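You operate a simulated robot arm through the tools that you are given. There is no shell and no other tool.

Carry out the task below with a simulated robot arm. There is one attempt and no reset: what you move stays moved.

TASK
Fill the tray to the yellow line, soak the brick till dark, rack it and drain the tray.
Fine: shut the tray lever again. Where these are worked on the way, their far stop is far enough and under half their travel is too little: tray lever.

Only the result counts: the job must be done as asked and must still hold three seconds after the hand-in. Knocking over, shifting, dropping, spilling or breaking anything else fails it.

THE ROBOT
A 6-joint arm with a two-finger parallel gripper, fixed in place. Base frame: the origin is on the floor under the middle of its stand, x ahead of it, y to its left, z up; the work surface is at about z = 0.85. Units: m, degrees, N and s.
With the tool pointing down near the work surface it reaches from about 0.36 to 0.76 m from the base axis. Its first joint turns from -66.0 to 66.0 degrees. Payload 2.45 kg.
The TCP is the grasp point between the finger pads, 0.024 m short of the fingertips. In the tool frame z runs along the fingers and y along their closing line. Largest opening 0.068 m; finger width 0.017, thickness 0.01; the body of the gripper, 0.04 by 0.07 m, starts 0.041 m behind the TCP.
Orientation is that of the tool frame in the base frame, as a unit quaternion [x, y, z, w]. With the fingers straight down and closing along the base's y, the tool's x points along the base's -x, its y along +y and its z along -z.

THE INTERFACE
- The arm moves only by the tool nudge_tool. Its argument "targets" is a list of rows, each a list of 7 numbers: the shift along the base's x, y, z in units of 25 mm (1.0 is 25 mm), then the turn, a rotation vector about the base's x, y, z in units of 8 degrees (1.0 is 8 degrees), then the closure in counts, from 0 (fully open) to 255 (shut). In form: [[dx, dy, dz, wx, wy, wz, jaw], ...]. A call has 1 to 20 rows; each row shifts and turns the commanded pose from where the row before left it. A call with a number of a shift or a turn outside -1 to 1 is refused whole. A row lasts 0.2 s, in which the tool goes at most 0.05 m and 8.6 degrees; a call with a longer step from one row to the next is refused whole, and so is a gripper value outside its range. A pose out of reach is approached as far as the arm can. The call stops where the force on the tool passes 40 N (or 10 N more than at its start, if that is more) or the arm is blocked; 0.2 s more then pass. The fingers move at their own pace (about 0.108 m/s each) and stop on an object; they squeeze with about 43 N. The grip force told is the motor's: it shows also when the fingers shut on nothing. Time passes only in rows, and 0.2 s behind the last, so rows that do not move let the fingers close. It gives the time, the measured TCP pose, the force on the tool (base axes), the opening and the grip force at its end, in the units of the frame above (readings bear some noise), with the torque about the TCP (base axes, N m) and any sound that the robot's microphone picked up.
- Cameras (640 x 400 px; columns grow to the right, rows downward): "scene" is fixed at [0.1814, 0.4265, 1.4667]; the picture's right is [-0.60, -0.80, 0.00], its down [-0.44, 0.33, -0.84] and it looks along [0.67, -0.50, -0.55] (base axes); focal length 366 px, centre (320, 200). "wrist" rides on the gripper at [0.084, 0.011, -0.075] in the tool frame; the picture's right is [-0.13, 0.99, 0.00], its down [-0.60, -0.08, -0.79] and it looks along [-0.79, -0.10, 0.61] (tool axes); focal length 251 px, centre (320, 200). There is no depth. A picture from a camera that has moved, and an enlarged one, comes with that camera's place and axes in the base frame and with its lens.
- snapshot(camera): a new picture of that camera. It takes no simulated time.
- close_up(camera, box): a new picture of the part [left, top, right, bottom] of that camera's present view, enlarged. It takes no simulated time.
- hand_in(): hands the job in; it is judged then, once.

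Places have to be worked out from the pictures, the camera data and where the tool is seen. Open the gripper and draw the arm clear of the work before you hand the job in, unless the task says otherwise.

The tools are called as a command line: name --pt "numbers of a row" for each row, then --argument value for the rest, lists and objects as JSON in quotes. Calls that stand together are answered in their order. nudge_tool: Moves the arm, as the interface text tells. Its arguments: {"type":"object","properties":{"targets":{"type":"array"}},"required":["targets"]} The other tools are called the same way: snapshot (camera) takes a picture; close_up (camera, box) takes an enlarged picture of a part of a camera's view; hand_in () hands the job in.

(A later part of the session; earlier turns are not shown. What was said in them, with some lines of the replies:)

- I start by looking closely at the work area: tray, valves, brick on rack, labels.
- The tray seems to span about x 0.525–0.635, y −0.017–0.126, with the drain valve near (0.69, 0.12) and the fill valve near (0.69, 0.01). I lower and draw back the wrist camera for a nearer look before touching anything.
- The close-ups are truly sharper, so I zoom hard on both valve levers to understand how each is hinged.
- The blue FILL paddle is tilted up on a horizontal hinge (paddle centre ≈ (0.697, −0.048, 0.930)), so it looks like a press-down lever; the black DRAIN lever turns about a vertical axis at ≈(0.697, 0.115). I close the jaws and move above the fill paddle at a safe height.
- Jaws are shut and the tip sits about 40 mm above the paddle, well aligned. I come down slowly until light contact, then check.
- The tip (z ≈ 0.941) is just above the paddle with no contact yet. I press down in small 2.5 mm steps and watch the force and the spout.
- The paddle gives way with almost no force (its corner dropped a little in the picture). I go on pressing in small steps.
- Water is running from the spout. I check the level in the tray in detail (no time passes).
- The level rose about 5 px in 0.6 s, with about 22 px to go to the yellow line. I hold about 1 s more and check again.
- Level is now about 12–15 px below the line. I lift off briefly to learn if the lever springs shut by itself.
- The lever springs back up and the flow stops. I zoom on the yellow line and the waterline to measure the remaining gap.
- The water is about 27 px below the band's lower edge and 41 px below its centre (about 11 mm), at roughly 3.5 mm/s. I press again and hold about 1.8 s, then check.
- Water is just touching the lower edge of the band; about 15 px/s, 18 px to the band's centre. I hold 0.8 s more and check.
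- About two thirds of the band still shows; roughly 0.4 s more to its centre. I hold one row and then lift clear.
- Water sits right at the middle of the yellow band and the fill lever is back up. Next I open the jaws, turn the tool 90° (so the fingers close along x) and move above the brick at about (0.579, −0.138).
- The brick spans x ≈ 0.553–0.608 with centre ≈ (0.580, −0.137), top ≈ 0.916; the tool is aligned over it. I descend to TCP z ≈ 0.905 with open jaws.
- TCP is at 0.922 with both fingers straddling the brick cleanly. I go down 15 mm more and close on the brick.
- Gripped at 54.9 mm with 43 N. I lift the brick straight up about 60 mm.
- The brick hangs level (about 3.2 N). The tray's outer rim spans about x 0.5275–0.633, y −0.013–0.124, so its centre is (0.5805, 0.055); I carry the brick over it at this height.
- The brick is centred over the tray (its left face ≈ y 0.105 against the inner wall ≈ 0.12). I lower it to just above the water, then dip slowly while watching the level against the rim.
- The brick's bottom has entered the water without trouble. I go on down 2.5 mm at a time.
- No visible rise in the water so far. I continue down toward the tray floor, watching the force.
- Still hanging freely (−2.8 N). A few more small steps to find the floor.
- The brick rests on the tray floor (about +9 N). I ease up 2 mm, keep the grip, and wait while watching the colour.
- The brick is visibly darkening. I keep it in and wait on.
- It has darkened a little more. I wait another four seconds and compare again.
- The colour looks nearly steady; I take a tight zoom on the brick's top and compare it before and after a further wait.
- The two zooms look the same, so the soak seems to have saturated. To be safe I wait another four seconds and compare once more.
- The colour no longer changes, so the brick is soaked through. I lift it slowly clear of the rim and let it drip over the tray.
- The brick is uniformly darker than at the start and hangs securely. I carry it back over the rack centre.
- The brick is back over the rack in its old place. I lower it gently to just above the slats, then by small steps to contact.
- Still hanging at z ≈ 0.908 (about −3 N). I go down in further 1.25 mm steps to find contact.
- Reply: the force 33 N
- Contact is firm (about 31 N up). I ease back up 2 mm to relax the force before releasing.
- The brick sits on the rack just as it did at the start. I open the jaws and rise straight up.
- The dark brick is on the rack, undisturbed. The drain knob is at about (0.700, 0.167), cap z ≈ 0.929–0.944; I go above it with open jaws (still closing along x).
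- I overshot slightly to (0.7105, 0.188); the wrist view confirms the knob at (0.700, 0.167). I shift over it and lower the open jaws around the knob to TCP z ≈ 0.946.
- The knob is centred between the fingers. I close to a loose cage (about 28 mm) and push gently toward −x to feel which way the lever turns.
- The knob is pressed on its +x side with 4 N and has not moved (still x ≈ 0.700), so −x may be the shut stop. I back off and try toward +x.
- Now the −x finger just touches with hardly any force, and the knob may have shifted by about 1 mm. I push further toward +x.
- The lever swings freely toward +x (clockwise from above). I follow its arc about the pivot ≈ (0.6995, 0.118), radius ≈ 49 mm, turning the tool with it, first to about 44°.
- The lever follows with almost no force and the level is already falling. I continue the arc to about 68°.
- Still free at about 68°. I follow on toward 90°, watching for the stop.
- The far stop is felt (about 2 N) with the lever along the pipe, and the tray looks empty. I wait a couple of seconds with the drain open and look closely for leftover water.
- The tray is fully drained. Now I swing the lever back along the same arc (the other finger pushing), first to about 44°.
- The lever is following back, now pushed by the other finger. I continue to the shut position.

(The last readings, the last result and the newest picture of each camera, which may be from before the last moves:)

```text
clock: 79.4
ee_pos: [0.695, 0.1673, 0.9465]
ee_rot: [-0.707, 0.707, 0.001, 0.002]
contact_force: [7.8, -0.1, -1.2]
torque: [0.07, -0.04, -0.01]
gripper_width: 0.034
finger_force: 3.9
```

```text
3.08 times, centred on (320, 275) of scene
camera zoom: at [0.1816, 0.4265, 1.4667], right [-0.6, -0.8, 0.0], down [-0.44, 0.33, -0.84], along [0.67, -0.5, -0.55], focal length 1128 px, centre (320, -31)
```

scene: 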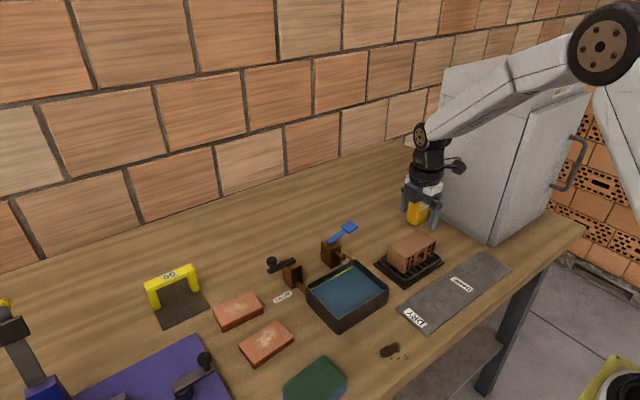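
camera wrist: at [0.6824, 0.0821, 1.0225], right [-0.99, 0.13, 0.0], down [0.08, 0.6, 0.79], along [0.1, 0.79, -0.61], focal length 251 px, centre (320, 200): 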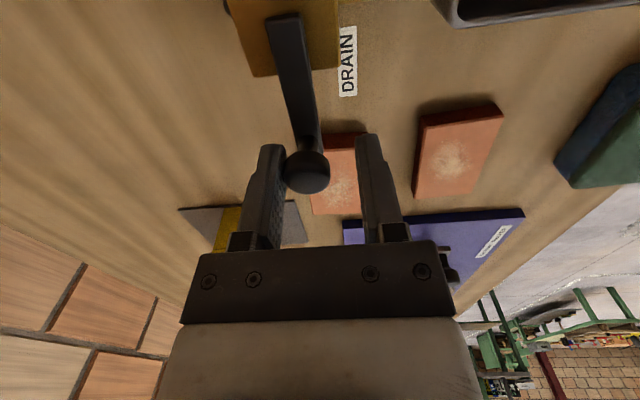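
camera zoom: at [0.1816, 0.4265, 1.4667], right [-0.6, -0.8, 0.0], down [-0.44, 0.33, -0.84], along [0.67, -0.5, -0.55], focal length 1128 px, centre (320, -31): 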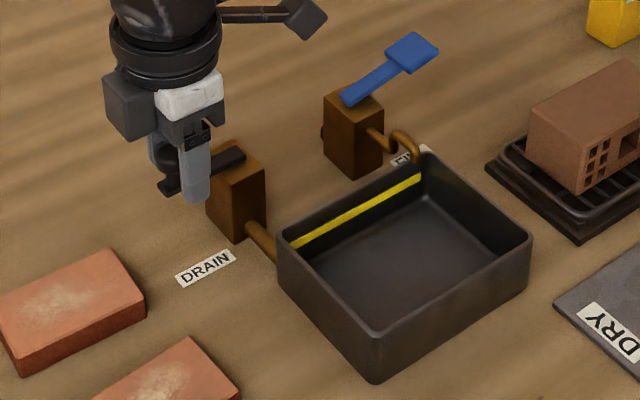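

The lever is firmly at its shut stop (about 8 N, knob back at x ≈ 0.70). I centre the jaws on the knob, open, and rise straight up.

nudge_tool --pt "0.12 0 0 0 0 0 150" --pt "0.12 0 0 0 0 0 150" --pt "0 0 0 0 0 0 60" --pt "0 0 0 0 0 0 0" --pt "0 0 0 0 0 0 0" --pt "0 0 0.4 0 0 0 0" --pt "0 0 0.7 0 0 0 0" --pt "0 0 0.9 0 0 0 0" --pt "0 0 0.9 0 0 0 0" --pt "0 0 0.9 0 0 0 0" --pt "0 0 0 0 0 0 0"

close_up --camera "scene" --box '[240, 210, 400, 340]'

snapshot --camera "wrist"

```text
clock: 81.8
ee_pos: [0.6985, 0.1673, 1.0415]
ee_rot: [0.707, -0.707, -0.001, -0.001]
contact_force: [0.0, -0.1, 0.1]
torque: [0.0, -0.02, -0.06]
gripper_width: 0.068
finger_force: 0.0
```

```text
3.08 times, centred on (320, 275) of scene
camera zoom: at [0.1814, 0.4265, 1.4667], right [-0.6, -0.8, 0.0], down [-0.44, 0.33, -0.84], along [0.67, -0.5, -0.55], focal length 1128 px, centre (320, -31)
```

zoom: 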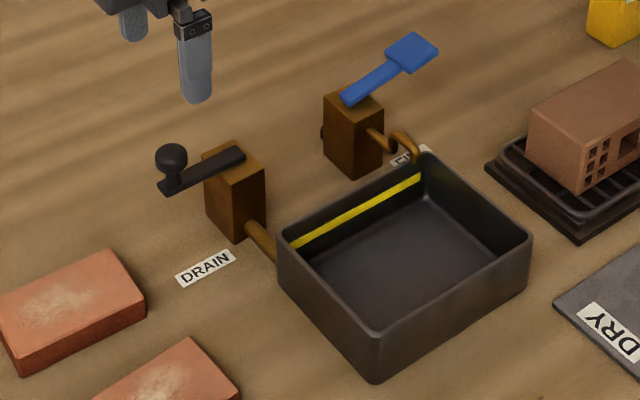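

```text
taken
camera wrist: at [0.6874, 0.0825, 1.1175], right [-0.99, 0.13, 0.0], down [0.08, 0.6, 0.79], along [0.1, 0.79, -0.61], focal length 251 px, centre (320, 200)
```

wrist: 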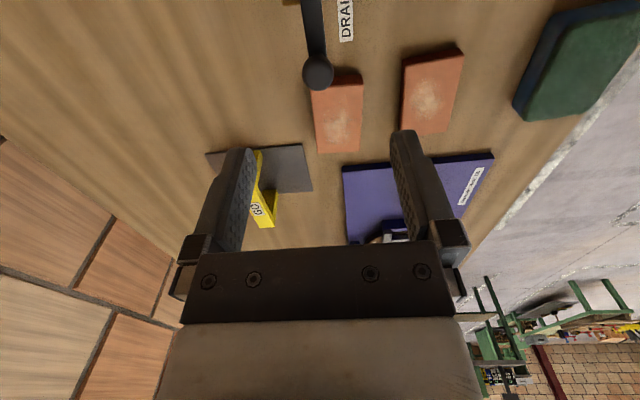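

Everything matches the start position: drain lever shut, fill lever up, tray empty, brick on rack. I draw the arm up and back clear of the work.

nudge_tool --pt "-0.3 0 0.9 0 0 0 0" --pt "-0.9 0 0.9 0 0 0 0" --pt "-0.9 0 0.9 0 0 0 0" --pt "-0.9 0 0.9 0 0 0 0" --pt "-0.9 0 0.9 0 0 0 0" --pt "-0.9 0 0.9 0 0 0 0" --pt "-0.9 0 0.9 0 0 0 0" --pt "-0.9 0 0 0 0 0 0" --pt "-0.9 0 0 0 0 0 0" --pt "-0.9 0 0 0 0 0 0" --pt "0 0 0 0 0 0 0"

snapshot --camera "scene"

close_up --camera "scene" --box '[240, 200, 460, 340]'

close_up --camera "scene" --box '[370, 210, 470, 290]'

```text
clock: 84.2
ee_pos: [0.4889, 0.167, 1.1987]
ee_rot: [0.707, -0.707, 0.0, -0.001]
contact_force: [0.6, -0.5, 0.7]
torque: [-0.02, 0.01, 0.0]
gripper_width: 0.0684
finger_force: 0.0
```

```text
taken
```

scene: 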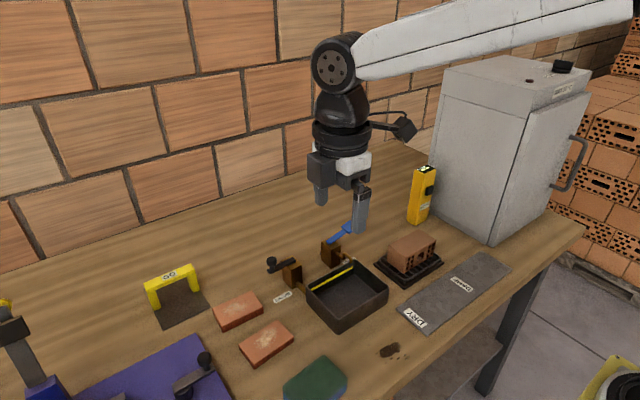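

```text
2.86 times, centred on (350, 270) of scene
camera zoom: at [0.1813, 0.4265, 1.4667], right [-0.6, -0.8, 0.0], down [-0.44, 0.33, -0.84], along [0.67, -0.5, -0.55], focal length 1047 px, centre (234, 0)
```

zoom: 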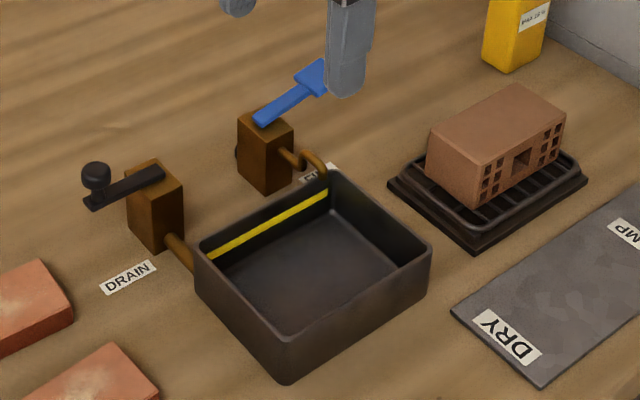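

```text
5.00 times, centred on (420, 250) of scene
camera zoom: at [0.1813, 0.4265, 1.4667], right [-0.6, -0.8, 0.0], down [-0.44, 0.33, -0.84], along [0.67, -0.5, -0.55], focal length 1833 px, centre (-180, -50)
```

zoom: 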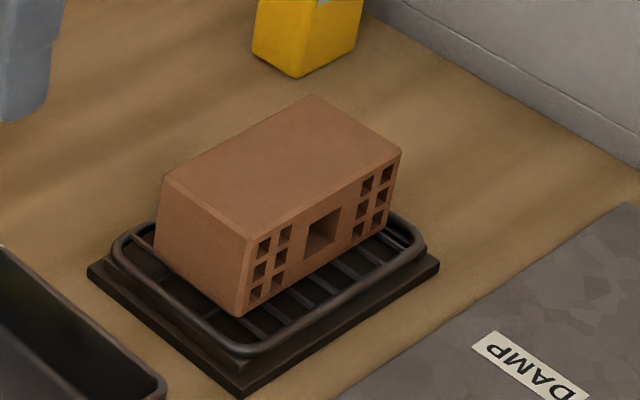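

The brick sits dark on the rack, the tray is drained and both levers are shut. Nothing else has moved, and the arm is clear with the jaws open, so I hand the job in.

hand_in

```text
The job is handed in.
```

The job is done and handed in; I have not seen the judge's verdict.

- **Fill:** I filled the tray until the water stood at the middle of the yellow line. The fill lever sprang shut when released.
- **Soak:** The brick sat in the water about 20 s. It darkened over the first several seconds and then stopped changing, which I took as fully soaked. The water covered only its lower half, but it darkened evenly all over.
- **Rack:** The brick is back in its original place on the rack.
- **Drain:** I swung the drain lever, which I took to be the tray lever, about 90° to its far stop. The tray emptied completely, and I then pushed the lever back against its shut stop.

In the last pictures nothing else had moved and no water showed on the table. The gripper is open and the arm is clear of the work.
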